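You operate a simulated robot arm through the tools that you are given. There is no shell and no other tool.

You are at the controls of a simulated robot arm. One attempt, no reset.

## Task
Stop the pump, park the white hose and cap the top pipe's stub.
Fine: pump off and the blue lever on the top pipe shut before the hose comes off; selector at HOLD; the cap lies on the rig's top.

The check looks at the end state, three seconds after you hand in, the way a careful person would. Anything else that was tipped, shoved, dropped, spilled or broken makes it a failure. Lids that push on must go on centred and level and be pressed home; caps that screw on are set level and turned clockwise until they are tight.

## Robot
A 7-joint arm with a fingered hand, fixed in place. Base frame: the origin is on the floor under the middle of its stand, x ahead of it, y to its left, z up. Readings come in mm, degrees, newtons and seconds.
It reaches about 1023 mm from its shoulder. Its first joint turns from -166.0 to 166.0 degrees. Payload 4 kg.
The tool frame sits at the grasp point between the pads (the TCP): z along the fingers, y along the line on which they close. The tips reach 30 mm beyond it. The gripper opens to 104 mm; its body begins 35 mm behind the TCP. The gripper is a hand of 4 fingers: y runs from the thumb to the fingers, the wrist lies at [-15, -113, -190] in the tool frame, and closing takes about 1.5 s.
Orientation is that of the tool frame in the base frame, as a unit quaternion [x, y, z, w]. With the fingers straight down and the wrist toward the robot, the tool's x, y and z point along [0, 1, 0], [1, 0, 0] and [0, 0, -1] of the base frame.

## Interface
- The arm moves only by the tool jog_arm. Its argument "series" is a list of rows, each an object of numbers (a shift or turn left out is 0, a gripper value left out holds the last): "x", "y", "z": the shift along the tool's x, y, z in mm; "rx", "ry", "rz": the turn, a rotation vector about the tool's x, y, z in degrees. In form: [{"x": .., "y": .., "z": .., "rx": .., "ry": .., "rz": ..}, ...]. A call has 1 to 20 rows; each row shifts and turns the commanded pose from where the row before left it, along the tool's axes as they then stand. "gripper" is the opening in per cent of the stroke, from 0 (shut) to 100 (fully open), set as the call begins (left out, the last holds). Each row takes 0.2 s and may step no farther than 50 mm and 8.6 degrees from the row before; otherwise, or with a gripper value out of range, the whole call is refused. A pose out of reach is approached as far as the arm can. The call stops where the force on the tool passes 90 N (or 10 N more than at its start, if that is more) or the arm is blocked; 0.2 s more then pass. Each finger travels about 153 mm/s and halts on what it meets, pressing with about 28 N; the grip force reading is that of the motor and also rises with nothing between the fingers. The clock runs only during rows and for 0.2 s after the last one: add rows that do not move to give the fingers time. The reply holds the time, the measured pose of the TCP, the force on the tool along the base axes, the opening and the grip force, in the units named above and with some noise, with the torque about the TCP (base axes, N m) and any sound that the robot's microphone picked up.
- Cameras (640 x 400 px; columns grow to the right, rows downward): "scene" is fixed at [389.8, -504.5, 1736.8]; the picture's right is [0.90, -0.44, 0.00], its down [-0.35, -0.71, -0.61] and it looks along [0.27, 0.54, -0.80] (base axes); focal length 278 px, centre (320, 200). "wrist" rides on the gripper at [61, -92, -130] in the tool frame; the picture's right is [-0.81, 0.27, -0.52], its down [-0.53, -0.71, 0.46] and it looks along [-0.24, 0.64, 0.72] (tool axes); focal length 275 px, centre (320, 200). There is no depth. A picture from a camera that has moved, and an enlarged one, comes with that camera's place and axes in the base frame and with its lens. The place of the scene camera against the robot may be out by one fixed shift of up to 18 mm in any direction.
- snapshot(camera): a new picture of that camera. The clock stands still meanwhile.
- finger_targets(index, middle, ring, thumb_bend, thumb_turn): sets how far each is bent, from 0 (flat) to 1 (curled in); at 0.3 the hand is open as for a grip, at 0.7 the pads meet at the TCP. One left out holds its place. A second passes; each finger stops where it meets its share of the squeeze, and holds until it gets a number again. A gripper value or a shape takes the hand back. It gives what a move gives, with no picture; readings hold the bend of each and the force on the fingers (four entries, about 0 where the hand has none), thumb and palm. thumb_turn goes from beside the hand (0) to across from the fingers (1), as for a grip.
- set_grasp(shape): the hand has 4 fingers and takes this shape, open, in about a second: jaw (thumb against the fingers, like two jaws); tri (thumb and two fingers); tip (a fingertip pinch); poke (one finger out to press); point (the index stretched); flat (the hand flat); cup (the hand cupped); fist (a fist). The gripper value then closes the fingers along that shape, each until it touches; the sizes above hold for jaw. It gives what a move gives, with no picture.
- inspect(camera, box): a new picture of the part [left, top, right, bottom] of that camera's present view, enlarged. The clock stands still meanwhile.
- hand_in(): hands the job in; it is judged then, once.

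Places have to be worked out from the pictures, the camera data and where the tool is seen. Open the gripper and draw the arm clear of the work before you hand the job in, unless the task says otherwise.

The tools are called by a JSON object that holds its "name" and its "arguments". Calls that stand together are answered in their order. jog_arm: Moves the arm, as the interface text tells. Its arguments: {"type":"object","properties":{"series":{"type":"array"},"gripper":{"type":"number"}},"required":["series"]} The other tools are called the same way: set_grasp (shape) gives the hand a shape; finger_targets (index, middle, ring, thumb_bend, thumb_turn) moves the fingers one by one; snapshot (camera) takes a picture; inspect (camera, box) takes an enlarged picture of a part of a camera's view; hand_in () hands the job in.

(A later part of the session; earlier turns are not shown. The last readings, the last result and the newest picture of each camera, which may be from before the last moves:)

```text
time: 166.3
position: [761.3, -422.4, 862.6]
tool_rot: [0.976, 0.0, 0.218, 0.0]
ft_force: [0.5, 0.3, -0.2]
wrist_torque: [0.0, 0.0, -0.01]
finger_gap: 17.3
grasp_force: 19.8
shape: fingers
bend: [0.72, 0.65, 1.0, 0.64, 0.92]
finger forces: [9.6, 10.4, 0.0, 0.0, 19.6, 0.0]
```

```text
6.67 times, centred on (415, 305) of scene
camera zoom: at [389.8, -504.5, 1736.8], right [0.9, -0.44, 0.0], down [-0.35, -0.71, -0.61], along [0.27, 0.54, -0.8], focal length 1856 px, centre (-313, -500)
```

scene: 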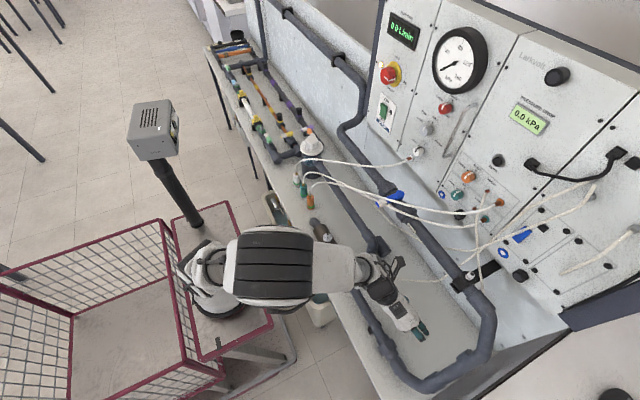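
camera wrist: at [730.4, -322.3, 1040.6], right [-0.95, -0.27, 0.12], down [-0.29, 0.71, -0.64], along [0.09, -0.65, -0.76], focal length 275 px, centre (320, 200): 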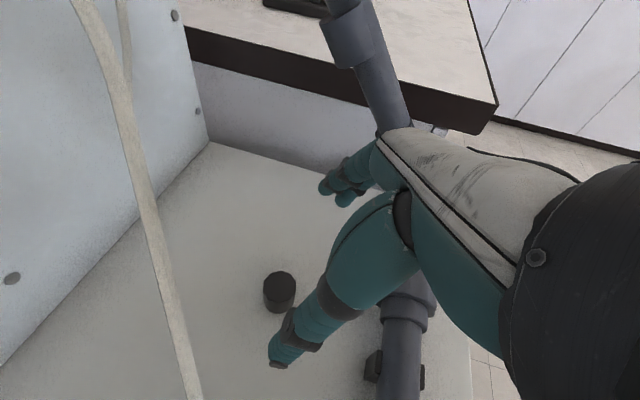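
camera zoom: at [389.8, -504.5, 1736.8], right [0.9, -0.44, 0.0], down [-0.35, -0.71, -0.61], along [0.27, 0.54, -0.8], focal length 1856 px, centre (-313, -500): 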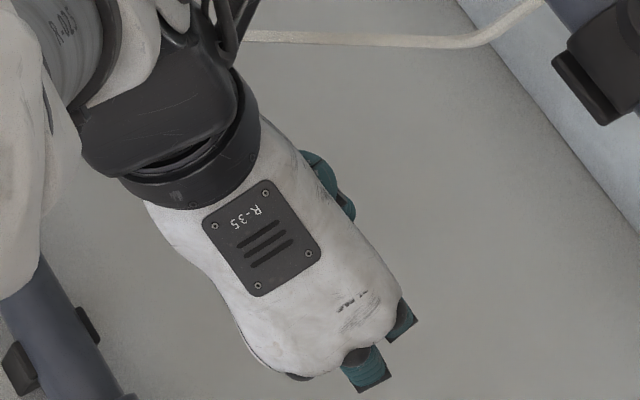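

The cap is held level by its sides, with its rim about 38 mm below the TCP and clear of the fingertips. I'll back off, rise in front of the top pipe, and bring it toward the stub.

{"name": "jog_arm", "arguments": {"series": [{"x": -14, "z": -6.7}, {"x": -14, "z": -6.7}, {"x": 17.6, "z": -37.3}, {"x": 17.6, "z": -37.3}, {"x": 17.6, "z": -37.3}, {"x": 17.6, "z": -37.3}, {"x": 17.6, "z": -37.3}, {"x": 17.6, "z": -37.3}, {"x": 17.6, "z": -37.3}, {"x": 17.6, "z": -37.3}, {}]}}

{"name": "snapshot", "arguments": {"camera": "wrist"}}

{"name": "snapshot", "arguments": {"camera": "scene"}}

```text
time: 168.7
position: [730.7, -419.2, 1194.0]
tool_rot: [0.976, 0.0, 0.217, 0.0]
ft_force: [0.2, 0.1, 0.2]
wrist_torque: [-0.03, -0.02, -0.04]
finger_gap: 16.5
grasp_force: 20.6
shape: fingers
bend: [0.73, 0.65, 1.0, 0.65, 0.92]
finger forces: [9.9, 11.2, 0.0, 0.0, 19.2, 0.0]
```

```text
taken
camera wrist: at [731.1, -326.3, 1338.0], right [-0.95, -0.27, 0.12], down [-0.29, 0.71, -0.64], along [0.09, -0.64, -0.76], focal length 275 px, centre (320, 200)
```

wrist: 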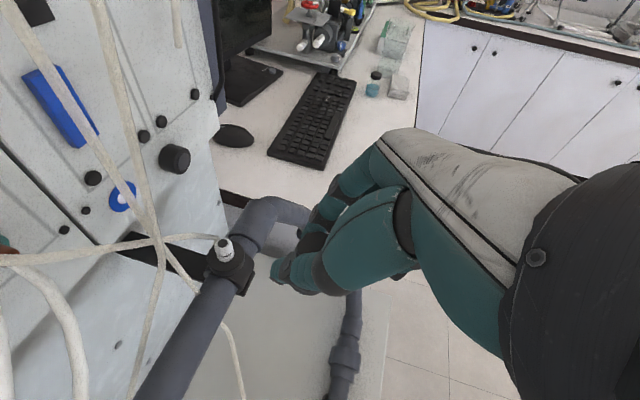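

```text
taken
```

scene: 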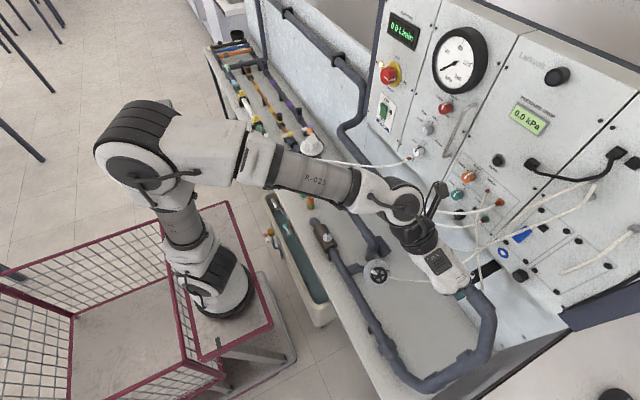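

{"name": "inspect", "arguments": {"camera": "wrist", "box": [200, 180, 360, 300]}}

{"name": "inspect", "arguments": {"camera": "scene", "box": [420, 240, 500, 320]}}

```text
3.33 times, centred on (280, 240) of wrist
camera zoom: at [731.1, -326.3, 1338.0], right [-0.95, -0.27, 0.12], down [-0.29, 0.71, -0.64], along [0.09, -0.64, -0.76], focal length 918 px, centre (453, 67)
```

zoom: 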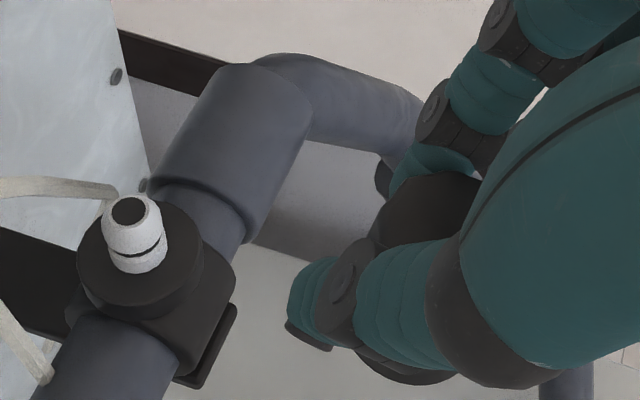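

```text
5.00 times, centred on (460, 280) of scene
camera zoom: at [389.8, -504.5, 1736.8], right [0.9, -0.44, 0.0], down [-0.35, -0.71, -0.61], along [0.27, 0.54, -0.8], focal length 1392 px, centre (-380, -200)
```

zoom: 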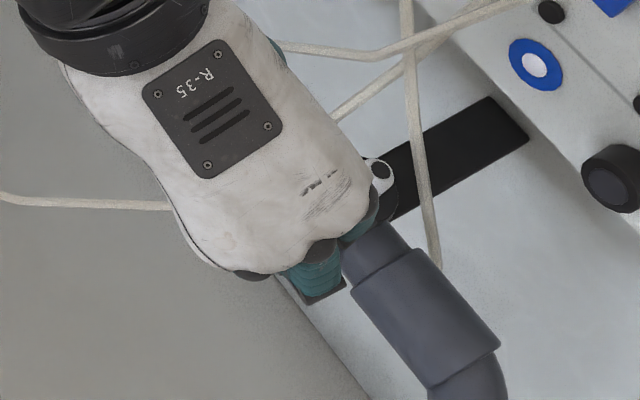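

Stub top sits near [824, -431.5, 1118]. Moving forward at this height to hover the cap above it.

{"name": "jog_arm", "arguments": {"series": [{"x": 39.5, "y": 7.4, "z": 18.7}, {"x": 39.5, "y": 7.4, "z": 18.7}, {}]}}

{"name": "inspect", "arguments": {"camera": "wrist", "box": [220, 170, 380, 310]}}

{"name": "inspect", "arguments": {"camera": "scene", "box": [440, 230, 520, 310]}}

```text
time: 169.5
position: [816.4, -435.0, 1192.6]
tool_rot: [0.976, 0.0, 0.218, 0.0]
ft_force: [0.0, -0.2, -0.8]
wrist_torque: [0.0, 0.0, 0.0]
finger_gap: 15.5
grasp_force: 20.0
shape: fingers
bend: [0.73, 0.66, 1.0, 0.65, 0.92]
finger forces: [10.0, 10.9, 0.0, 0.0, 19.3, 0.0]
```

```text
2.86 times, centred on (300, 240) of wrist
camera zoom: at [817.0, -342.4, 1337.5], right [-0.95, -0.27, 0.12], down [-0.29, 0.71, -0.64], along [0.09, -0.64, -0.76], focal length 786 px, centre (377, 86)
```

zoom: 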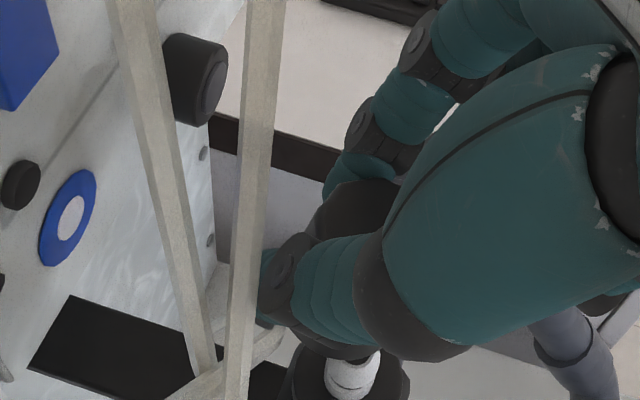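

```text
5.00 times, centred on (480, 270) of scene
camera zoom: at [389.8, -504.5, 1736.8], right [0.9, -0.44, 0.0], down [-0.35, -0.71, -0.61], along [0.27, 0.54, -0.8], focal length 1392 px, centre (-480, -150)
```

zoom: 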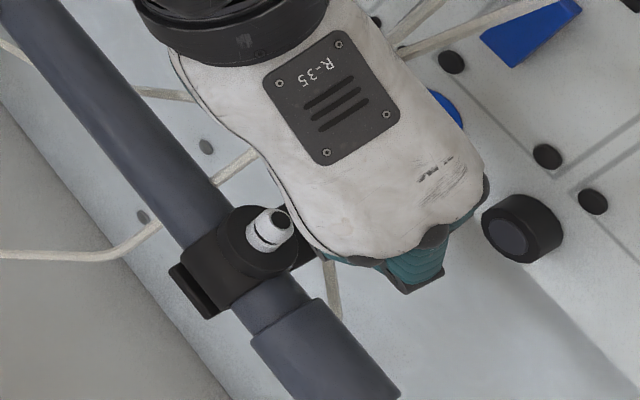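

{"name": "inspect", "arguments": {"camera": "wrist", "box": [270, 260, 350, 330]}}

```text
5.71 times, centred on (310, 295) of wrist
camera zoom: at [817.0, -342.4, 1337.5], right [-0.95, -0.27, 0.12], down [-0.29, 0.71, -0.64], along [0.09, -0.64, -0.76], focal length 1573 px, centre (377, -343)
```

zoom: 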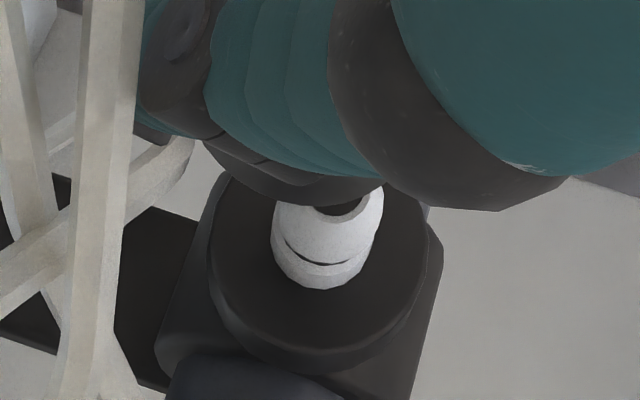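

{"name": "inspect", "arguments": {"camera": "wrist", "box": [285, 210, 345, 270]}}

{"name": "jog_arm", "arguments": {"series": [{}, {}]}}

```text
6.67 times, centred on (315, 240) of wrist
camera zoom: at [817.0, -342.4, 1337.5], right [-0.95, -0.27, 0.12], down [-0.29, 0.71, -0.64], along [0.09, -0.64, -0.76], focal length 1835 px, centre (353, -67)
```

zoom: 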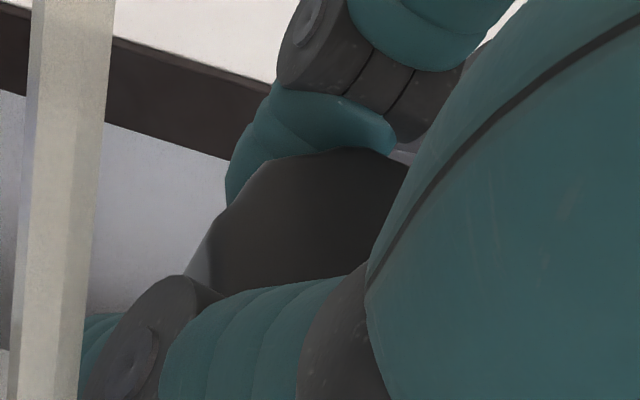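

```text
time: 170.1
position: [816.7, -434.4, 1193.1]
tool_rot: [0.976, 0.0, 0.219, 0.0]
ft_force: [0.2, 0.2, -1.1]
wrist_torque: [0.01, 0.02, 0.0]
finger_gap: 15.2
grasp_force: 19.8
shape: fingers
bend: [0.73, 0.66, 1.0, 0.65, 0.92]
finger forces: [10.2, 10.7, 0.1, 0.0, 19.3, 0.1]
```

The cap looks level. Comparing cap and stub in the same image, the cap needs about [-3, -1] mm. I'll correct that and lower to just above the nipple.

{"name": "jog_arm", "arguments": {"series": [{"x": -2.7, "y": 1.2, "z": -1.3}, {"x": -6, "z": 12.7}, {"x": -6, "z": 12.7}, {}]}}

{"name": "inspect", "arguments": {"camera": "wrist", "box": [240, 190, 380, 310]}}

{"name": "inspect", "arguments": {"camera": "scene", "box": [450, 240, 510, 300]}}

```text
time: 171.1
position: [812.0, -436.9, 1165.8]
tool_rot: [0.976, -0.001, 0.218, 0.0]
ft_force: [0.6, 0.1, 0.1]
wrist_torque: [0.02, 0.01, 0.02]
finger_gap: 15.2
grasp_force: 20.4
shape: fingers
bend: [0.74, 0.66, 1.0, 0.65, 0.92]
finger forces: [10.2, 10.7, 0.0, 0.0, 19.3, 0.1]
```

```text
3.33 times, centred on (310, 250) of wrist
camera zoom: at [813.7, -343.8, 1309.0], right [-0.95, -0.27, 0.12], down [-0.29, 0.71, -0.64], along [0.09, -0.65, -0.76], focal length 918 px, centre (353, 33)
```

zoom: 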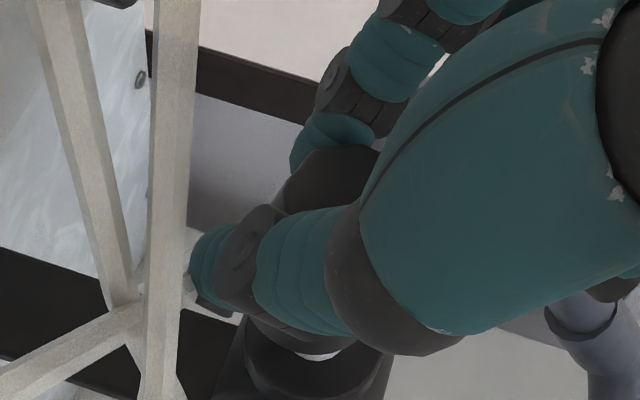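

```text
6.67 times, centred on (480, 270) of scene
camera zoom: at [389.8, -504.5, 1736.8], right [0.9, -0.44, 0.0], down [-0.35, -0.71, -0.61], along [0.27, 0.54, -0.8], focal length 1856 px, centre (-747, -267)
```

zoom: 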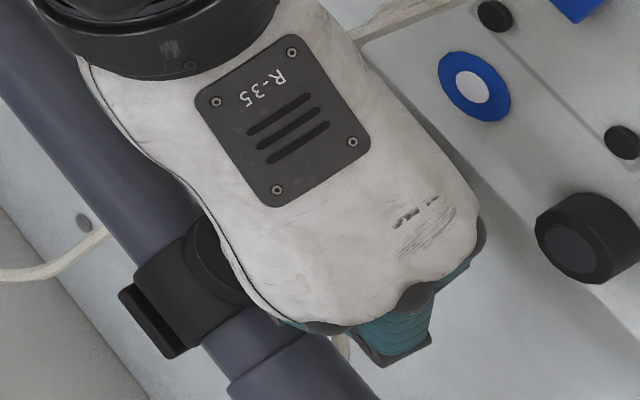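

Alignment is within about 1 mm in x; I'll trim +1.2 mm in y and lower gently to feel the nipple enter the cap.

{"name": "jog_arm", "arguments": {"series": [{"x": -1.3, "y": -1.2, "z": 3.8}, {"x": -1.7, "z": 3.6}, {}]}}

{"name": "jog_arm", "arguments": {"series": [{"x": -1.3, "z": 2.7}, {}]}}

{"name": "jog_arm", "arguments": {"series": [{"x": -1.3, "z": 2.7}, {}]}}

```text
time: 171.9
position: [814.8, -434.9, 1158.1]
tool_rot: [0.976, -0.001, 0.22, 0.001]
ft_force: [2.5, -5.6, 17.2]
wrist_torque: [-0.13, -0.12, 0.01]
finger_gap: 15.5
grasp_force: 23.6
shape: fingers
bend: [0.74, 0.73, 1.0, 0.66, 0.91]
finger forces: [11.9, 14.9, 0.0, 0.0, 20.5, 0.0]
```

```text
time: 172.5
position: [813.5, -435.1, 1153.3]
tool_rot: [0.976, 0.0, 0.219, 0.001]
ft_force: [9.7, -9.4, 23.4]
wrist_torque: [-0.24, -0.37, 0.03]
finger_gap: 15.7
grasp_force: 22.9
shape: fingers
bend: [0.74, 0.73, 1.0, 0.68, 0.9]
finger forces: [11.9, 13.9, 0.0, 0.1, 20.1, 0.0]
```

```text
time: 173.1
position: [813.5, -434.8, 1148.2]
tool_rot: [0.977, -0.001, 0.215, 0.0]
ft_force: [-5.5, -2.4, -3.8]
wrist_torque: [-0.05, 0.21, 0.0]
finger_gap: 15.6
grasp_force: 22.2
shape: fingers
bend: [0.74, 0.65, 1.0, 0.68, 0.92]
finger forces: [8.8, 17.3, 0.0, 0.1, 18.5, 0.0]
```

Contact came earlier than expected and then gave way. I'll stop and look closely.

{"name": "snapshot", "arguments": {"camera": "wrist"}}

{"name": "inspect", "arguments": {"camera": "wrist", "box": [240, 190, 380, 310]}}

{"name": "inspect", "arguments": {"camera": "scene", "box": [440, 240, 510, 310]}}

```text
taken
camera wrist: at [814.8, -343.6, 1292.3], right [-0.95, -0.27, 0.13], down [-0.29, 0.71, -0.64], along [0.08, -0.64, -0.76], focal length 275 px, centre (320, 200)
```

wrist: 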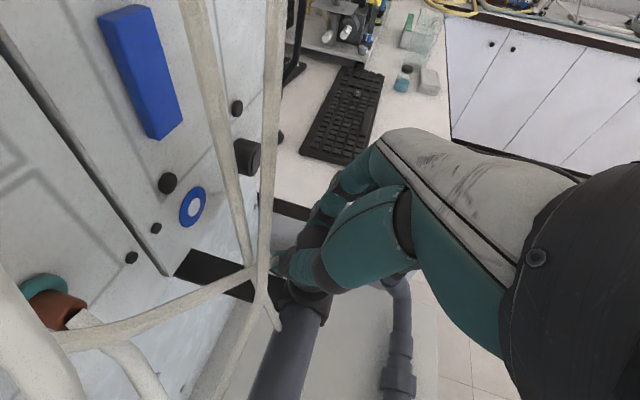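

```text
3.33 times, centred on (310, 250) of wrist
camera zoom: at [814.8, -343.6, 1292.3], right [-0.95, -0.27, 0.13], down [-0.29, 0.71, -0.64], along [0.08, -0.64, -0.76], focal length 918 px, centre (353, 33)
```

zoom: 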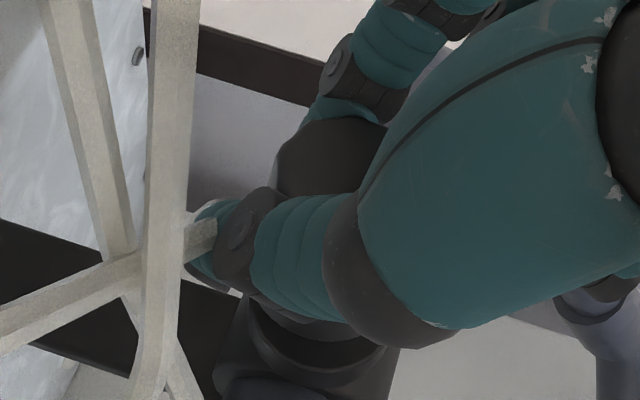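

```text
5.71 times, centred on (475, 275) of scene
camera zoom: at [389.8, -504.5, 1736.8], right [0.9, -0.44, 0.0], down [-0.35, -0.71, -0.61], along [0.27, 0.54, -0.8], focal length 1591 px, centre (-566, -229)
```

zoom: 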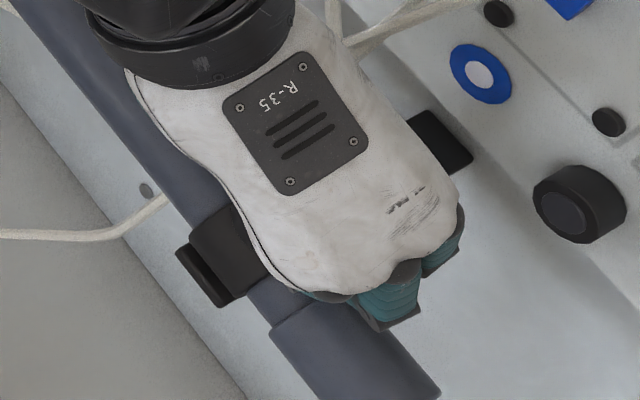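

The cap rim met the nipple top off-centre and the cap was pushed up about 13 mm in the grip, still level. The contact force pushed the tool toward +x/-y, so the cap must go that way. I'll lift slightly, shift [+2.5, -3], and touch down again gently.

{"name": "jog_arm", "arguments": {"series": [{"x": 2.6, "z": -5.4}, {"x": 2.3, "y": 3, "z": 1.1}, {}]}}

{"name": "inspect", "arguments": {"camera": "wrist", "box": [240, 190, 380, 310]}}

```text
time: 173.9
position: [817.1, -438.2, 1155.5]
tool_rot: [0.976, 0.0, 0.22, -0.001]
ft_force: [-0.8, 0.3, 2.4]
wrist_torque: [0.01, -0.01, -0.02]
finger_gap: 15.7
grasp_force: 21.8
shape: fingers
bend: [0.74, 0.72, 1.0, 0.67, 0.91]
finger forces: [9.0, 13.9, 0.0, 0.1, 20.6, 0.0]
```

```text
3.33 times, centred on (310, 250) of wrist
camera zoom: at [818.3, -345.8, 1300.5], right [-0.95, -0.27, 0.12], down [-0.29, 0.71, -0.64], along [0.09, -0.64, -0.76], focal length 918 px, centre (353, 33)
```

zoom: 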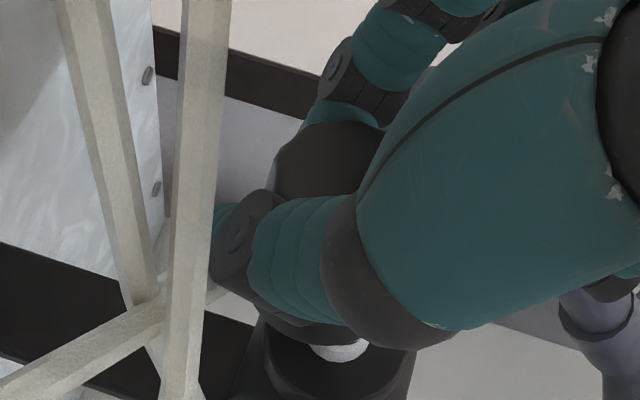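

By the camera the cap still needs about [-4, -3] mm relative to the stub. I'll apply that and touch down again, one step at a time.

{"name": "jog_arm", "arguments": {"series": [{"x": -3.6, "y": 3, "z": -1.7}, {}]}}

{"name": "inspect", "arguments": {"camera": "wrist", "box": [240, 190, 380, 310]}}

```text
time: 174.5
position: [813.6, -440.6, 1156.2]
tool_rot: [0.976, 0.0, 0.218, 0.0]
ft_force: [-0.2, 0.1, -0.1]
wrist_torque: [0.01, -0.04, -0.02]
finger_gap: 15.4
grasp_force: 20.9
shape: fingers
bend: [0.74, 0.72, 1.0, 0.67, 0.91]
finger forces: [8.9, 13.1, 0.1, 0.1, 20.0, 0.0]
```

```text
3.33 times, centred on (310, 250) of wrist
camera zoom: at [814.2, -349.4, 1300.3], right [-0.95, -0.27, 0.12], down [-0.29, 0.71, -0.64], along [0.09, -0.64, -0.76], focal length 918 px, centre (353, 33)
```

zoom: 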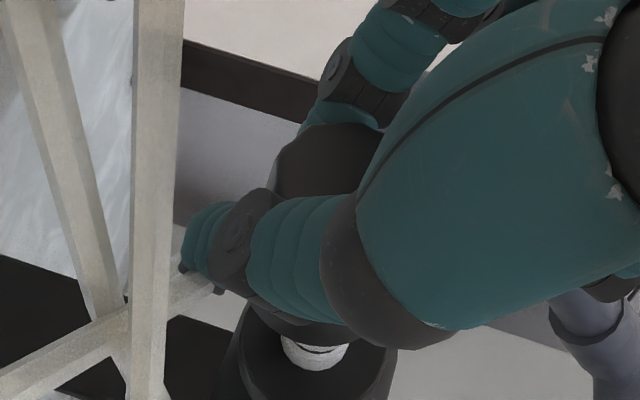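

Camera now puts cap and stub within about 2 mm. I'll lower step by step, reading the force each time.

{"name": "jog_arm", "arguments": {"series": [{"x": -2.6, "z": 5.4}, {}]}}

```text
time: 175.1
position: [813.4, -442.3, 1151.3]
tool_rot: [0.976, 0.0, 0.218, 0.0]
ft_force: [-0.6, -0.9, 3.5]
wrist_torque: [0.08, 0.0, 0.0]
finger_gap: 15.9
grasp_force: 22.8
shape: fingers
bend: [0.74, 0.72, 1.0, 0.67, 0.91]
finger forces: [9.6, 14.6, 0.1, 0.0, 20.7, 0.1]
```

The touch gives almost no side force, so I can't tell the direction, and the cap may be tilted in the grip. I'll lift away from the stub and turn the hand so the scene camera can see the cap from the side.

{"name": "jog_arm", "arguments": {"series": [{"x": 8.5, "z": -18}, {"x": 12.8, "z": -27}, {"x": -20, "z": -40}, {"x": -20, "z": -40}, {}]}}

{"name": "jog_arm", "arguments": {"series": [{"ry": -6.25}, {"ry": -6.25}, {"ry": -6.25}, {"ry": -6.25}, {"rz": -7.5}, {"rz": -7.5}, {"rz": -7.5}, {"rz": -7.5}, {"rz": -7.5}, {"rz": -7.5}, {"rz": -7.5}, {"rz": -7.5}, {"rz": -7.5}, {"rz": -7.5}, {}]}}

{"name": "snapshot", "arguments": {"camera": "scene"}}

{"name": "snapshot", "arguments": {"camera": "wrist"}}

```text
time: 176.3
position: [743.6, -440.2, 1258.3]
tool_rot: [0.976, 0.0, 0.217, 0.0]
ft_force: [-0.1, 0.4, -0.7]
wrist_torque: [-0.01, -0.03, -0.02]
finger_gap: 15.4
grasp_force: 21.3
shape: fingers
bend: [0.74, 0.72, 1.0, 0.67, 0.91]
finger forces: [9.2, 12.9, 0.1, 0.0, 19.6, 0.0]
```

```text
time: 179.5
position: [743.2, -442.5, 1256.5]
tool_rot: [0.794, 0.608, 0.002, 0.001]
ft_force: [1.1, -0.5, -1.3]
wrist_torque: [0.01, 0.0, -0.01]
finger_gap: 15.0
grasp_force: 20.8
shape: fingers
bend: [0.74, 0.72, 1.0, 0.67, 0.91]
finger forces: [8.9, 12.2, 0.0, 0.0, 19.7, 0.0]
```

```text
taken
```

scene: 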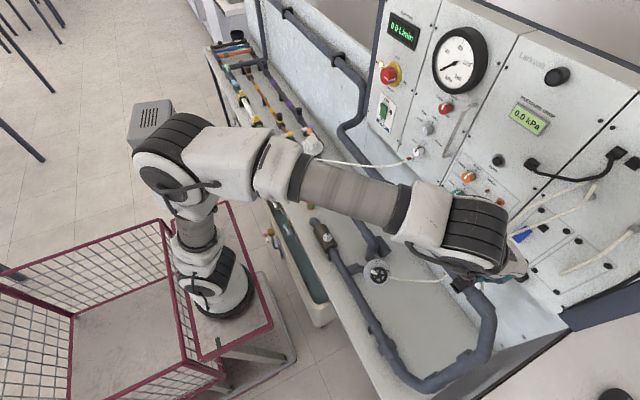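

```text
taken
camera wrist: at [671.0, -358.0, 1386.7], right [0.05, -0.85, 0.52], down [-0.82, -0.33, -0.46], along [0.56, -0.4, -0.72], focal length 275 px, centre (320, 200)
```

wrist: 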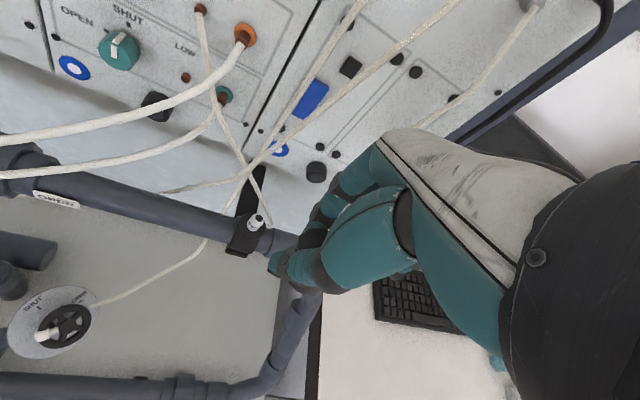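

{"name": "jog_arm", "arguments": {"series": [{"x": 40, "y": -15}, {"x": 46, "y": -15}, {"x": 46, "y": -15}, {"x": 46, "y": -15}, {"x": 46, "y": -15}, {"x": 46, "y": -15}, {"x": 46, "y": -15}, {"x": 46, "y": -12}, {"x": 46, "y": -12}, {"x": 40, "y": -12}, {}]}}

{"name": "snapshot", "arguments": {"camera": "scene"}}

```text
time: 181.9
position: [717.1, 27.1, 1256.2]
tool_rot: [0.793, 0.609, 0.001, 0.002]
ft_force: [0.4, 0.1, -0.6]
wrist_torque: [-0.02, 0.01, -0.01]
finger_gap: 14.7
grasp_force: 20.3
shape: fingers
bend: [0.74, 0.72, 1.0, 0.67, 0.91]
finger forces: [8.9, 12.3, 0.1, 0.1, 19.9, 0.0]
```

```text
taken
```

scene: 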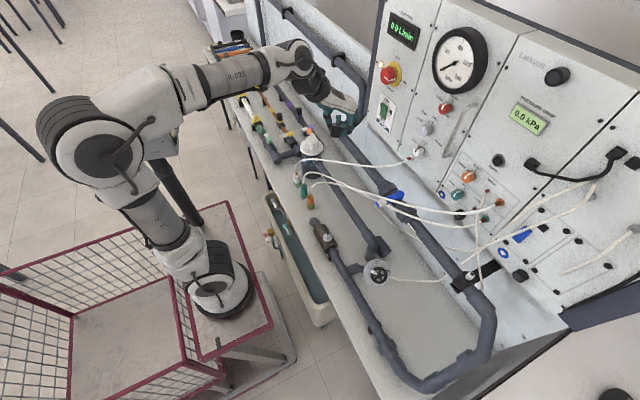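

{"name": "inspect", "arguments": {"camera": "scene", "box": [320, 90, 370, 140]}}

{"name": "inspect", "arguments": {"camera": "wrist", "box": [250, 180, 370, 300]}}

```text
8.00 times, centred on (345, 115) of scene
camera zoom: at [389.8, -504.5, 1736.8], right [0.9, -0.44, 0.0], down [-0.35, -0.71, -0.61], along [0.27, 0.54, -0.8], focal length 2227 px, centre (120, 880)
```

zoom: 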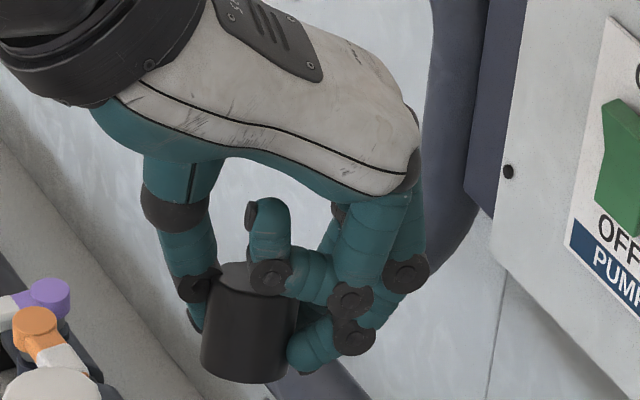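

```text
3.33 times, centred on (310, 240) of wrist
camera zoom: at [645.0, 110.1, 1387.1], right [0.05, -0.85, 0.52], down [-0.83, -0.33, -0.46], along [0.56, -0.4, -0.72], focal length 918 px, centre (353, 67)
```

zoom: 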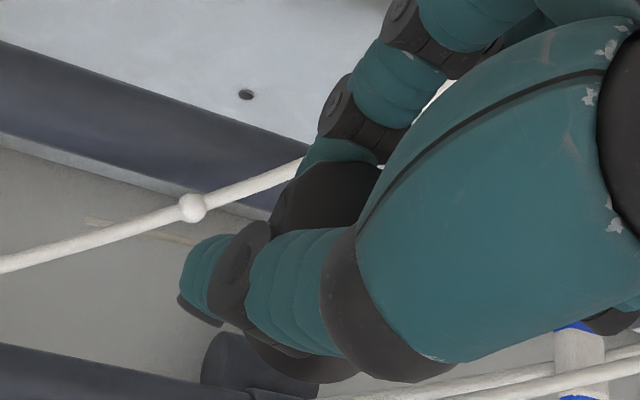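

Very clear: the cap is square in the grip and will be level with the hand pitched +25°, its axis about 6–7 mm toward the thumb from the TCP. With that offset and the contact torques, the stub should be right under the cap at TCP ≈ [813.5, -436.7]. Going back to the stub.

{"name": "jog_arm", "arguments": {"series": [{"x": -40, "y": 12}, {"x": -46, "y": 12}, {"x": -46, "y": 12}, {"x": -46, "y": 15}, {"x": -46, "y": 15}, {"x": -46, "y": 15}, {"x": -46, "y": 15}, {"x": -46, "y": 15}, {"x": -46, "y": 15}, {"x": -40, "y": 15}, {}]}}

{"name": "jog_arm", "arguments": {"series": [{"rz": 7.5}, {"rz": 7.5}, {"rz": 7.5}, {"rz": 7.5}, {"rz": 7.5}, {"rz": 7.5}, {"rz": 7.5}, {"rz": 7.5}, {"rz": 7.5}, {"rz": 7.5}, {"ry": 6.25}, {"ry": 6.25}, {"ry": 6.25}, {"ry": 6.25}, {}]}}

```text
time: 184.3
position: [740.9, -443.6, 1258.3]
tool_rot: [0.794, 0.608, 0.001, 0.001]
ft_force: [0.4, -0.3, -0.2]
wrist_torque: [0.0, 0.0, -0.02]
finger_gap: 14.7
grasp_force: 19.9
shape: fingers
bend: [0.74, 0.72, 1.0, 0.67, 0.91]
finger forces: [8.7, 11.9, 0.0, 0.0, 20.0, 0.1]
```

```text
time: 187.5
position: [743.4, -441.1, 1256.6]
tool_rot: [0.976, 0.001, 0.219, -0.001]
ft_force: [0.5, -0.6, 0.1]
wrist_torque: [-0.02, 0.01, 0.01]
finger_gap: 14.2
grasp_force: 20.3
shape: fingers
bend: [0.74, 0.72, 1.0, 0.67, 0.91]
finger forces: [8.8, 12.0, 0.0, 0.0, 19.9, 0.0]
```

{"name": "jog_arm", "arguments": {"series": [{"x": 31.7, "y": -2.2, "z": 15}, {"x": 31.7, "y": -2.2, "z": 15}, {"x": -16, "z": 33.9}, {"x": -16, "z": 33.9}, {}, {}]}}

{"name": "inspect", "arguments": {"camera": "wrist", "box": [240, 190, 380, 310]}}

```text
time: 188.9
position: [816.0, -436.8, 1178.5]
tool_rot: [0.976, 0.0, 0.218, 0.0]
ft_force: [-0.1, 0.2, -0.5]
wrist_torque: [0.02, -0.03, -0.02]
finger_gap: 14.3
grasp_force: 20.9
shape: fingers
bend: [0.74, 0.72, 1.0, 0.67, 0.91]
finger forces: [9.0, 12.1, 0.1, 0.0, 20.1, 0.0]
```

```text
3.33 times, centred on (310, 250) of wrist
camera zoom: at [816.2, -344.7, 1322.7], right [-0.95, -0.27, 0.12], down [-0.29, 0.71, -0.64], along [0.09, -0.64, -0.76], focal length 918 px, centre (353, 33)
```

zoom: 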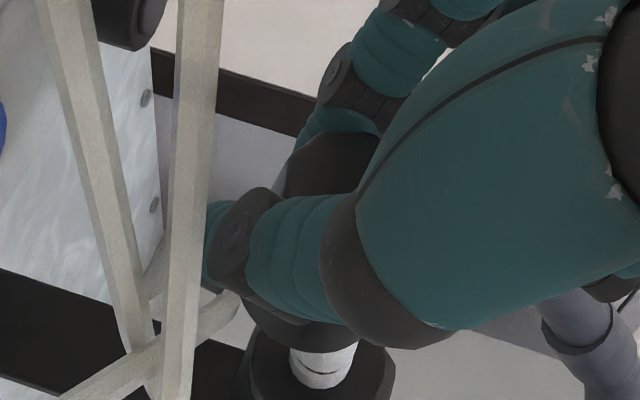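

{"name": "inspect", "arguments": {"camera": "wrist", "box": [270, 215, 350, 315]}}

```text
4.00 times, centred on (310, 265) of wrist
camera zoom: at [816.2, -344.7, 1322.7], right [-0.95, -0.27, 0.12], down [-0.29, 0.71, -0.64], along [0.09, -0.64, -0.76], focal length 1101 px, centre (360, -60)
```

zoom: 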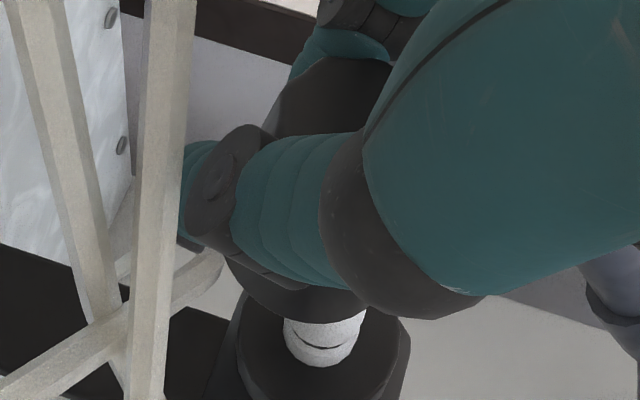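

Now I can see both the cap's rim and the nipple in one view: the cap leans about 4° and its rim centre needs about [-1.5, -3.4] mm after levelling, which agrees with both earlier touches. I'll level it, shift, and lower to near contact.

{"name": "jog_arm", "arguments": {"series": [{"ry": -4}, {"x": -1.4, "y": 3.4, "z": -0.5}, {"x": -5.4, "z": 14}, {}]}}

{"name": "inspect", "arguments": {"camera": "wrist", "box": [270, 215, 350, 315]}}

```text
time: 189.9
position: [811.1, -440.2, 1165.2]
tool_rot: [0.983, 0.001, 0.184, 0.0]
ft_force: [0.1, -1.1, -0.2]
wrist_torque: [0.02, -0.03, -0.02]
finger_gap: 14.4
grasp_force: 21.2
shape: fingers
bend: [0.74, 0.72, 1.0, 0.67, 0.91]
finger forces: [8.9, 12.1, 0.1, 0.0, 20.0, 0.0]
```

```text
4.00 times, centred on (310, 265) of wrist
camera zoom: at [822.1, -348.3, 1308.4], right [-0.94, -0.27, 0.19], down [-0.33, 0.71, -0.62], along [0.03, -0.64, -0.76], focal length 1101 px, centre (360, -60)
```

zoom: 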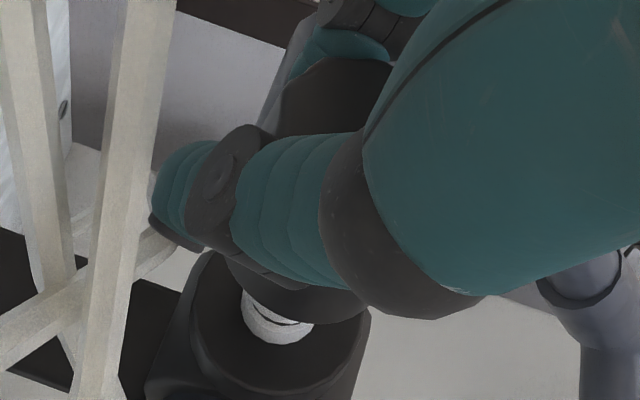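

By the same measurement the rim centre is now about 2 mm short in x and spot-on in y, 37 mm above the disc. I'll add +2 mm in x and lower 8 mm.

{"name": "jog_arm", "arguments": {"series": [{"x": 0.4, "z": 4.1}, {"x": -1.4, "z": 4.1}, {}]}}

{"name": "inspect", "arguments": {"camera": "wrist", "box": [270, 215, 350, 315]}}

```text
time: 190.7
position: [812.8, -440.2, 1158.6]
tool_rot: [0.983, 0.0, 0.184, 0.0]
ft_force: [0.1, 0.7, -0.4]
wrist_torque: [-0.01, 0.03, -0.02]
finger_gap: 13.9
grasp_force: 20.7
shape: fingers
bend: [0.74, 0.72, 1.0, 0.67, 0.91]
finger forces: [8.9, 12.0, 0.0, 0.0, 20.1, 0.1]
```

```text
4.00 times, centred on (310, 265) of wrist
camera zoom: at [823.6, -348.2, 1301.7], right [-0.94, -0.27, 0.19], down [-0.33, 0.71, -0.62], along [0.03, -0.64, -0.76], focal length 1101 px, centre (360, -60)
```

zoom: 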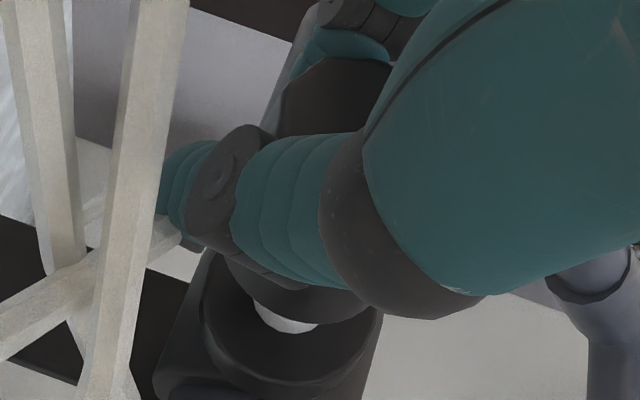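

Aligned within about half a millimetre by the camera, rim roughly 6 mm above the nipple tip. Lowering in single small steps.

{"name": "jog_arm", "arguments": {"series": [{"x": -1.3, "z": 3.3}, {}]}}

```text
time: 191.3
position: [813.6, -440.9, 1155.4]
tool_rot: [0.983, 0.0, 0.184, 0.0]
ft_force: [0.3, -0.2, -0.5]
wrist_torque: [-0.01, 0.01, 0.01]
finger_gap: 14.2
grasp_force: 20.5
shape: fingers
bend: [0.74, 0.72, 1.0, 0.67, 0.91]
finger forces: [8.9, 12.1, 0.1, 0.0, 20.1, 0.0]
```

{"name": "jog_arm", "arguments": {"series": [{"x": -1.1, "z": 2.8}, {}]}}

```text
time: 191.9
position: [814.2, -439.5, 1151.7]
tool_rot: [0.983, 0.0, 0.184, 0.0]
ft_force: [0.0, -0.5, 0.6]
wrist_torque: [0.0, 0.04, -0.01]
finger_gap: 14.2
grasp_force: 20.5
shape: fingers
bend: [0.74, 0.72, 1.0, 0.67, 0.91]
finger forces: [8.8, 12.1, 0.0, 0.0, 20.0, 0.0]
```

No contact yet at a point lower than both earlier touches; that's promising. Continuing.

{"name": "jog_arm", "arguments": {"series": [{"x": -0.9, "z": 2.4}, {}]}}

```text
time: 192.5
position: [814.1, -440.5, 1149.3]
tool_rot: [0.983, 0.0, 0.183, 0.001]
ft_force: [0.5, 0.1, 0.2]
wrist_torque: [0.0, 0.02, 0.03]
finger_gap: 13.8
grasp_force: 20.2
shape: fingers
bend: [0.74, 0.72, 1.0, 0.67, 0.91]
finger forces: [8.8, 12.1, 0.1, 0.0, 20.0, 0.0]
```

{"name": "jog_arm", "arguments": {"series": [{"x": -0.9, "z": 2.4}, {}]}}

{"name": "inspect", "arguments": {"camera": "wrist", "box": [270, 215, 350, 315]}}

```text
time: 193.1
position: [813.4, -439.9, 1145.8]
tool_rot: [0.983, -0.001, 0.184, 0.001]
ft_force: [-0.4, 0.0, 0.2]
wrist_torque: [0.0, 0.03, 0.03]
finger_gap: 14.0
grasp_force: 20.4
shape: fingers
bend: [0.74, 0.72, 1.0, 0.67, 0.91]
finger forces: [8.9, 12.6, 0.1, 0.1, 20.1, 0.0]
```

```text
4.00 times, centred on (310, 265) of wrist
camera zoom: at [824.7, -347.9, 1289.6], right [-0.94, -0.27, 0.19], down [-0.33, 0.71, -0.62], along [0.03, -0.64, -0.76], focal length 1101 px, centre (360, -60)
```

zoom: 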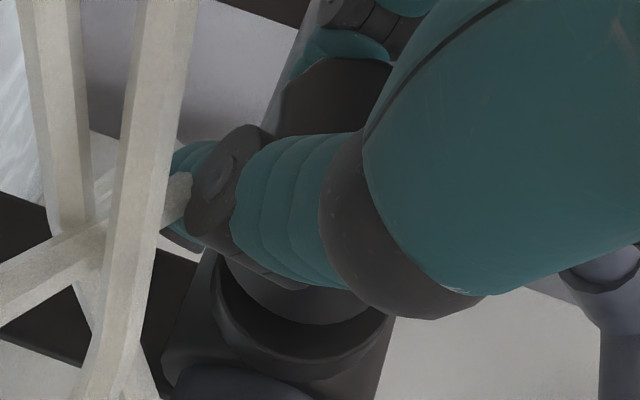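

The nipple has disappeared inside the cap with no contact force. Continuing down in small steps.

{"name": "jog_arm", "arguments": {"series": [{"x": -1.1, "z": 2.8}, {}]}}

```text
time: 193.7
position: [813.6, -440.5, 1143.4]
tool_rot: [0.983, 0.0, 0.183, 0.0]
ft_force: [-0.5, -0.1, 0.3]
wrist_torque: [0.0, 0.03, 0.01]
finger_gap: 14.3
grasp_force: 20.4
shape: fingers
bend: [0.74, 0.72, 1.0, 0.67, 0.91]
finger forces: [8.9, 12.6, 0.0, 0.0, 20.2, 0.0]
```

{"name": "jog_arm", "arguments": {"series": [{"x": -1.1, "z": 2.8}, {}]}}

```text
time: 194.3
position: [814.0, -439.8, 1140.9]
tool_rot: [0.983, 0.0, 0.184, 0.0]
ft_force: [-1.2, 0.1, 0.7]
wrist_torque: [-0.03, 0.03, 0.02]
finger_gap: 14.4
grasp_force: 21.1
shape: fingers
bend: [0.74, 0.72, 1.0, 0.67, 0.91]
finger forces: [8.9, 13.4, 0.0, 0.0, 20.5, 0.0]
```

{"name": "jog_arm", "arguments": {"series": [{"x": -1.5, "z": 2.6}, {}]}}

```text
time: 194.9
position: [812.9, -438.6, 1139.4]
tool_rot: [0.983, -0.001, 0.184, 0.002]
ft_force: [0.9, -2.1, 9.3]
wrist_torque: [-0.11, -0.1, 0.0]
finger_gap: 13.9
grasp_force: 22.4
shape: fingers
bend: [0.74, 0.72, 1.0, 0.67, 0.91]
finger forces: [9.4, 13.6, 0.0, 0.1, 22.1, 0.0]
```

{"name": "inspect", "arguments": {"camera": "wrist", "box": [250, 195, 370, 315]}}

{"name": "inspect", "arguments": {"camera": "scene", "box": [450, 250, 510, 310]}}

```text
3.33 times, centred on (310, 255) of wrist
camera zoom: at [823.2, -347.2, 1282.0], right [-0.94, -0.27, 0.19], down [-0.33, 0.71, -0.62], along [0.04, -0.65, -0.76], focal length 918 px, centre (353, 17)
```

zoom: 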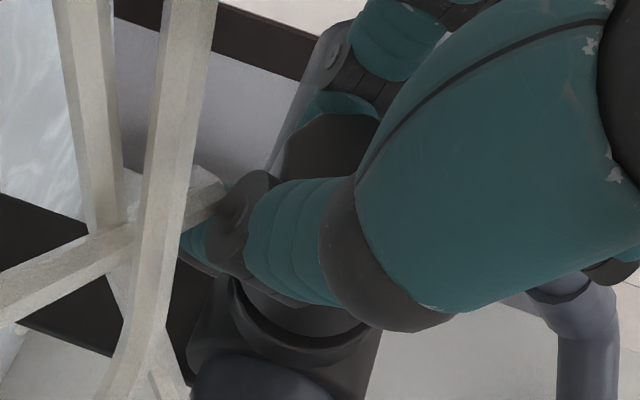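

```text
6.67 times, centred on (480, 280) of scene
camera zoom: at [389.8, -504.5, 1736.8], right [0.9, -0.44, 0.0], down [-0.35, -0.71, -0.61], along [0.27, 0.54, -0.8], focal length 1856 px, centre (-747, -333)
```

zoom: 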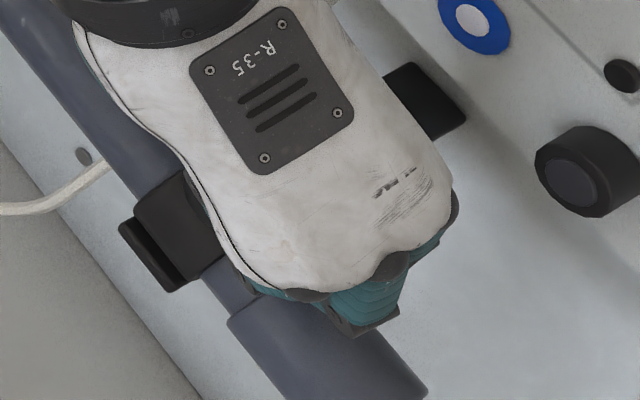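

About 9 N at this depth with a small -y push: probably slight binding on the nipple. I'll ease 1 mm toward -y and see if it frees.

{"name": "jog_arm", "arguments": {"series": [{"y": 1}, {}]}}

```text
time: 195.5
position: [812.9, -440.9, 1137.0]
tool_rot: [0.983, 0.0, 0.185, 0.0]
ft_force: [0.8, -0.9, 11.6]
wrist_torque: [-0.08, -0.08, 0.0]
finger_gap: 14.2
grasp_force: 23.5
shape: fingers
bend: [0.74, 0.73, 1.0, 0.67, 0.9]
finger forces: [9.3, 14.3, 0.0, 0.1, 22.7, 0.1]
```

The cap is well over the nipple. Rather than push through a side grip that might slip, I'll release it, check that it stands level, then press it home from the top with closed fingertips.

{"name": "finger_targets", "arguments": {"index": 0.6, "middle": 0.58, "thumb_bend": 0.5}}

{"name": "inspect", "arguments": {"camera": "wrist", "box": [250, 195, 370, 315]}}

```text
time: 196.5
position: [813.1, -440.4, 1136.8]
tool_rot: [0.983, 0.0, 0.184, 0.0]
ft_force: [1.1, -0.4, 0.3]
wrist_torque: [0.01, -0.01, -0.01]
finger_gap: 38.5
grasp_force: 0.1
shape: fingers
bend: [0.6, 0.57, 1.0, 0.5, 0.97]
finger forces: [0.0, 0.0, 0.0, 0.0, 0.0, 0.0]
```

```text
3.33 times, centred on (310, 255) of wrist
camera zoom: at [823.8, -348.1, 1280.6], right [-0.94, -0.27, 0.19], down [-0.33, 0.71, -0.62], along [0.03, -0.64, -0.76], focal length 918 px, centre (353, 17)
```

zoom: 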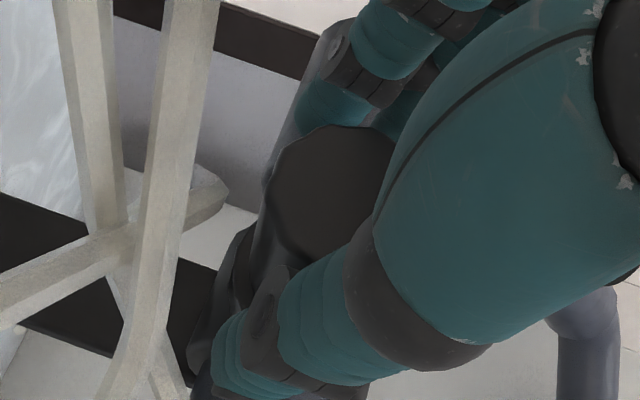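

The cap stays put with the hand open. I'll back the fingers off along the hand's axis and look at it.

{"name": "jog_arm", "arguments": {"series": [{"z": -10}, {"z": -20}, {"z": -30}, {"z": -35}, {}]}}

{"name": "snapshot", "arguments": {"camera": "wrist"}}

{"name": "inspect", "arguments": {"camera": "wrist", "box": [200, 200, 320, 320]}}

{"name": "inspect", "arguments": {"camera": "scene", "box": [445, 250, 505, 310]}}

```text
time: 197.7
position: [779.0, -440.8, 1224.7]
tool_rot: [0.983, 0.001, 0.184, 0.0]
ft_force: [0.3, 0.0, 0.5]
wrist_torque: [-0.01, 0.03, -0.04]
finger_gap: 38.4
grasp_force: 0.1
shape: fingers
bend: [0.6, 0.57, 1.0, 0.5, 0.97]
finger forces: [0.0, 0.0, 0.1, 0.0, 0.0, 0.0]
```

```text
taken
camera wrist: at [789.6, -349.1, 1369.2], right [-0.94, -0.27, 0.19], down [-0.33, 0.71, -0.62], along [0.03, -0.64, -0.76], focal length 275 px, centre (320, 200)
```

wrist: 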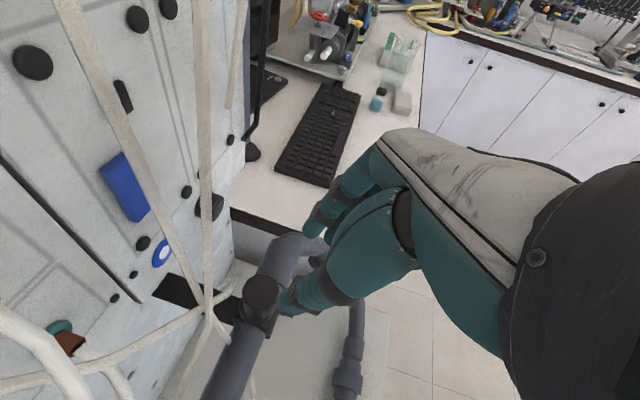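

```text
3.33 times, centred on (260, 260) of wrist
camera zoom: at [789.6, -349.1, 1369.2], right [-0.94, -0.27, 0.19], down [-0.33, 0.71, -0.62], along [0.03, -0.64, -0.76], focal length 918 px, centre (520, 0)
```

zoom: 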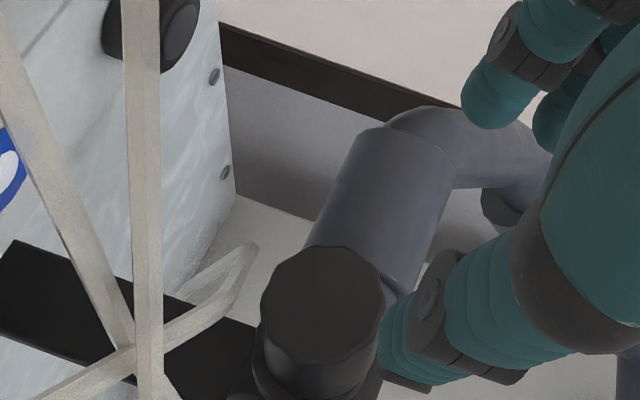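

```text
6.67 times, centred on (475, 280) of scene
camera zoom: at [389.8, -504.5, 1736.8], right [0.9, -0.44, 0.0], down [-0.35, -0.71, -0.61], along [0.27, 0.54, -0.8], focal length 1856 px, centre (-713, -333)
```

zoom: 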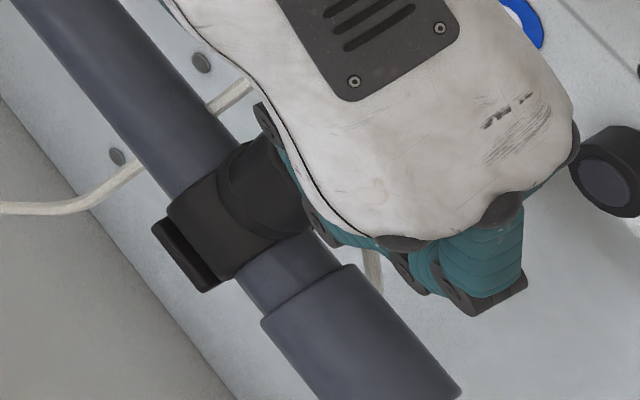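

{"name": "jog_arm", "arguments": {"series": [{"z": -30, "x": 20}, {"x": 30, "z": -10, "y": -20}, {"y": -40, "x": -10}, {"y": -40, "x": -10}, {}]}}

{"name": "inspect", "arguments": {"camera": "scene", "box": [450, 250, 500, 300]}}

{"name": "snapshot", "arguments": {"camera": "wrist"}}

```text
time: 198.9
position: [791.0, -341.4, 1273.6]
tool_rot: [0.983, 0.0, 0.184, 0.0]
ft_force: [-0.9, 0.2, -0.4]
wrist_torque: [-0.04, 0.03, -0.01]
finger_gap: 39.0
grasp_force: 0.1
shape: fingers
bend: [0.6, 0.57, 1.0, 0.5, 0.97]
finger forces: [0.1, 0.0, 0.0, 0.0, 0.0, 0.1]
```

```text
8.00 times, centred on (475, 275) of scene
camera zoom: at [389.8, -504.5, 1736.8], right [0.9, -0.44, 0.0], down [-0.35, -0.71, -0.61], along [0.27, 0.54, -0.8], focal length 2227 px, centre (-920, -400)
```

zoom: 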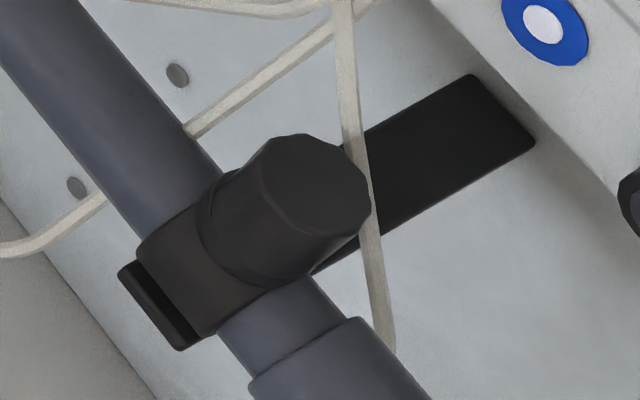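

```text
taken
camera wrist: at [802.7, -248.9, 1415.6], right [-0.94, -0.27, 0.19], down [-0.33, 0.71, -0.62], along [0.03, -0.64, -0.76], focal length 275 px, centre (320, 200)
```

wrist: 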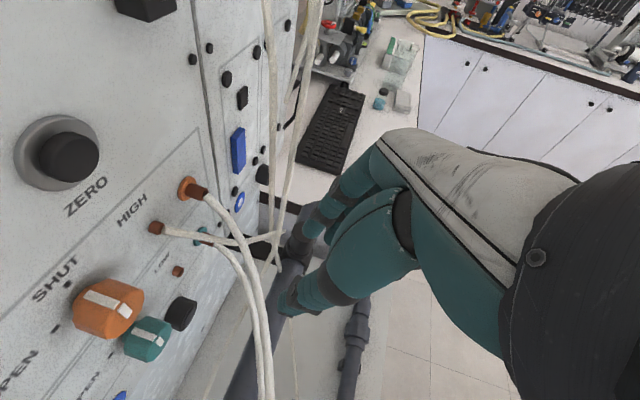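

The cap sits upright on the stub within a few millimetres of the disc. I'll straighten the hand (vertical, yaw -60° as for the plug), close the fingertips together, and press the cap home from above.

{"name": "jog_arm", "arguments": {"series": [{"x": -40, "z": -15}, {"ry": -7.2, "z": -10}, {"ry": -7.2}, {"ry": -7.0}, {"rz": -7.5}, {"rz": -7.5}, {"rz": -7.5}, {"rz": -7.5}, {}]}}

{"name": "set_grasp", "arguments": {"shape": "tri"}}

{"name": "jog_arm", "arguments": {"series": [{}, {}, {}, {}, {}, {}, {}, {}], "gripper": 0}}

{"name": "snapshot", "arguments": {"camera": "wrist"}}

{"name": "inspect", "arguments": {"camera": "scene", "box": [400, 190, 500, 290]}}

```text
time: 200.9
position: [745.8, -341.0, 1283.0]
tool_rot: [0.966, 0.259, -0.002, 0.0]
ft_force: [-0.2, 0.9, -0.4]
wrist_torque: [0.0, 0.01, -0.02]
finger_gap: 38.6
grasp_force: 0.1
shape: fingers
bend: [0.6, 0.57, 1.0, 0.5, 0.97]
finger forces: [0.0, 0.0, 0.1, 0.1, 0.0, 0.0]
```

```text
time: 201.8
position: [746.2, -341.8, 1282.3]
tool_rot: [0.966, 0.259, -0.002, -0.001]
ft_force: [-0.1, 0.1, 0.7]
wrist_torque: [0.04, 0.05, 0.04]
finger_gap: 103.6
grasp_force: 0.0
shape: tri
bend: [0.3, 0.3, 0.99, 0.3, 0.97]
finger forces: [0.0, 0.1, 0.0, 0.1, 0.0, 0.0]
```

```text
time: 203.6
position: [745.4, -342.1, 1282.4]
tool_rot: [0.966, 0.259, -0.002, -0.001]
ft_force: [0.7, 0.2, 0.0]
wrist_torque: [0.01, -0.04, 0.01]
finger_gap: 0.0
grasp_force: 28.3
shape: tri
bend: [0.7, 0.7, 1.0, 0.45, 1.0]
finger forces: [0.0, 0.0, 0.0, 0.0, 0.0, 0.1]
```

```text
taken
camera wrist: at [754.7, -231.1, 1412.8], right [-0.56, -0.64, 0.52], down [-0.82, 0.35, -0.45], along [0.11, -0.68, -0.72], focal length 275 px, centre (320, 200)
```

wrist: 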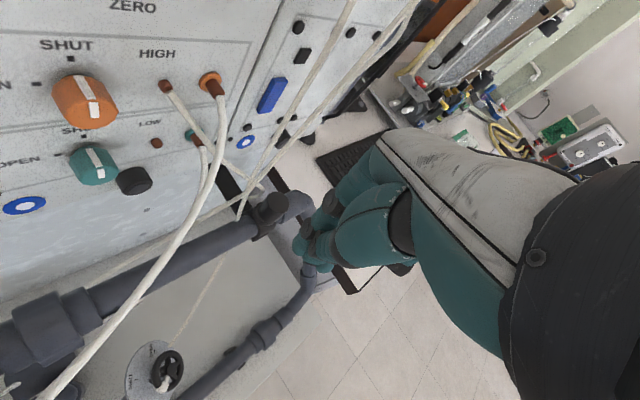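

```text
4.00 times, centred on (450, 240) of scene
camera zoom: at [389.8, -504.5, 1736.8], right [0.9, -0.44, 0.0], down [-0.35, -0.71, -0.61], along [0.27, 0.54, -0.8], focal length 1113 px, centre (-200, 40)
```

zoom: 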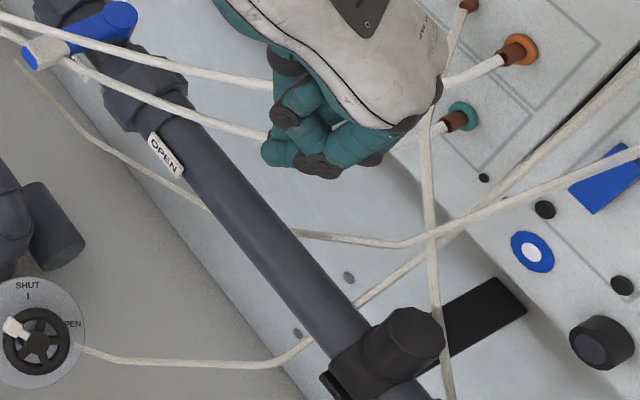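

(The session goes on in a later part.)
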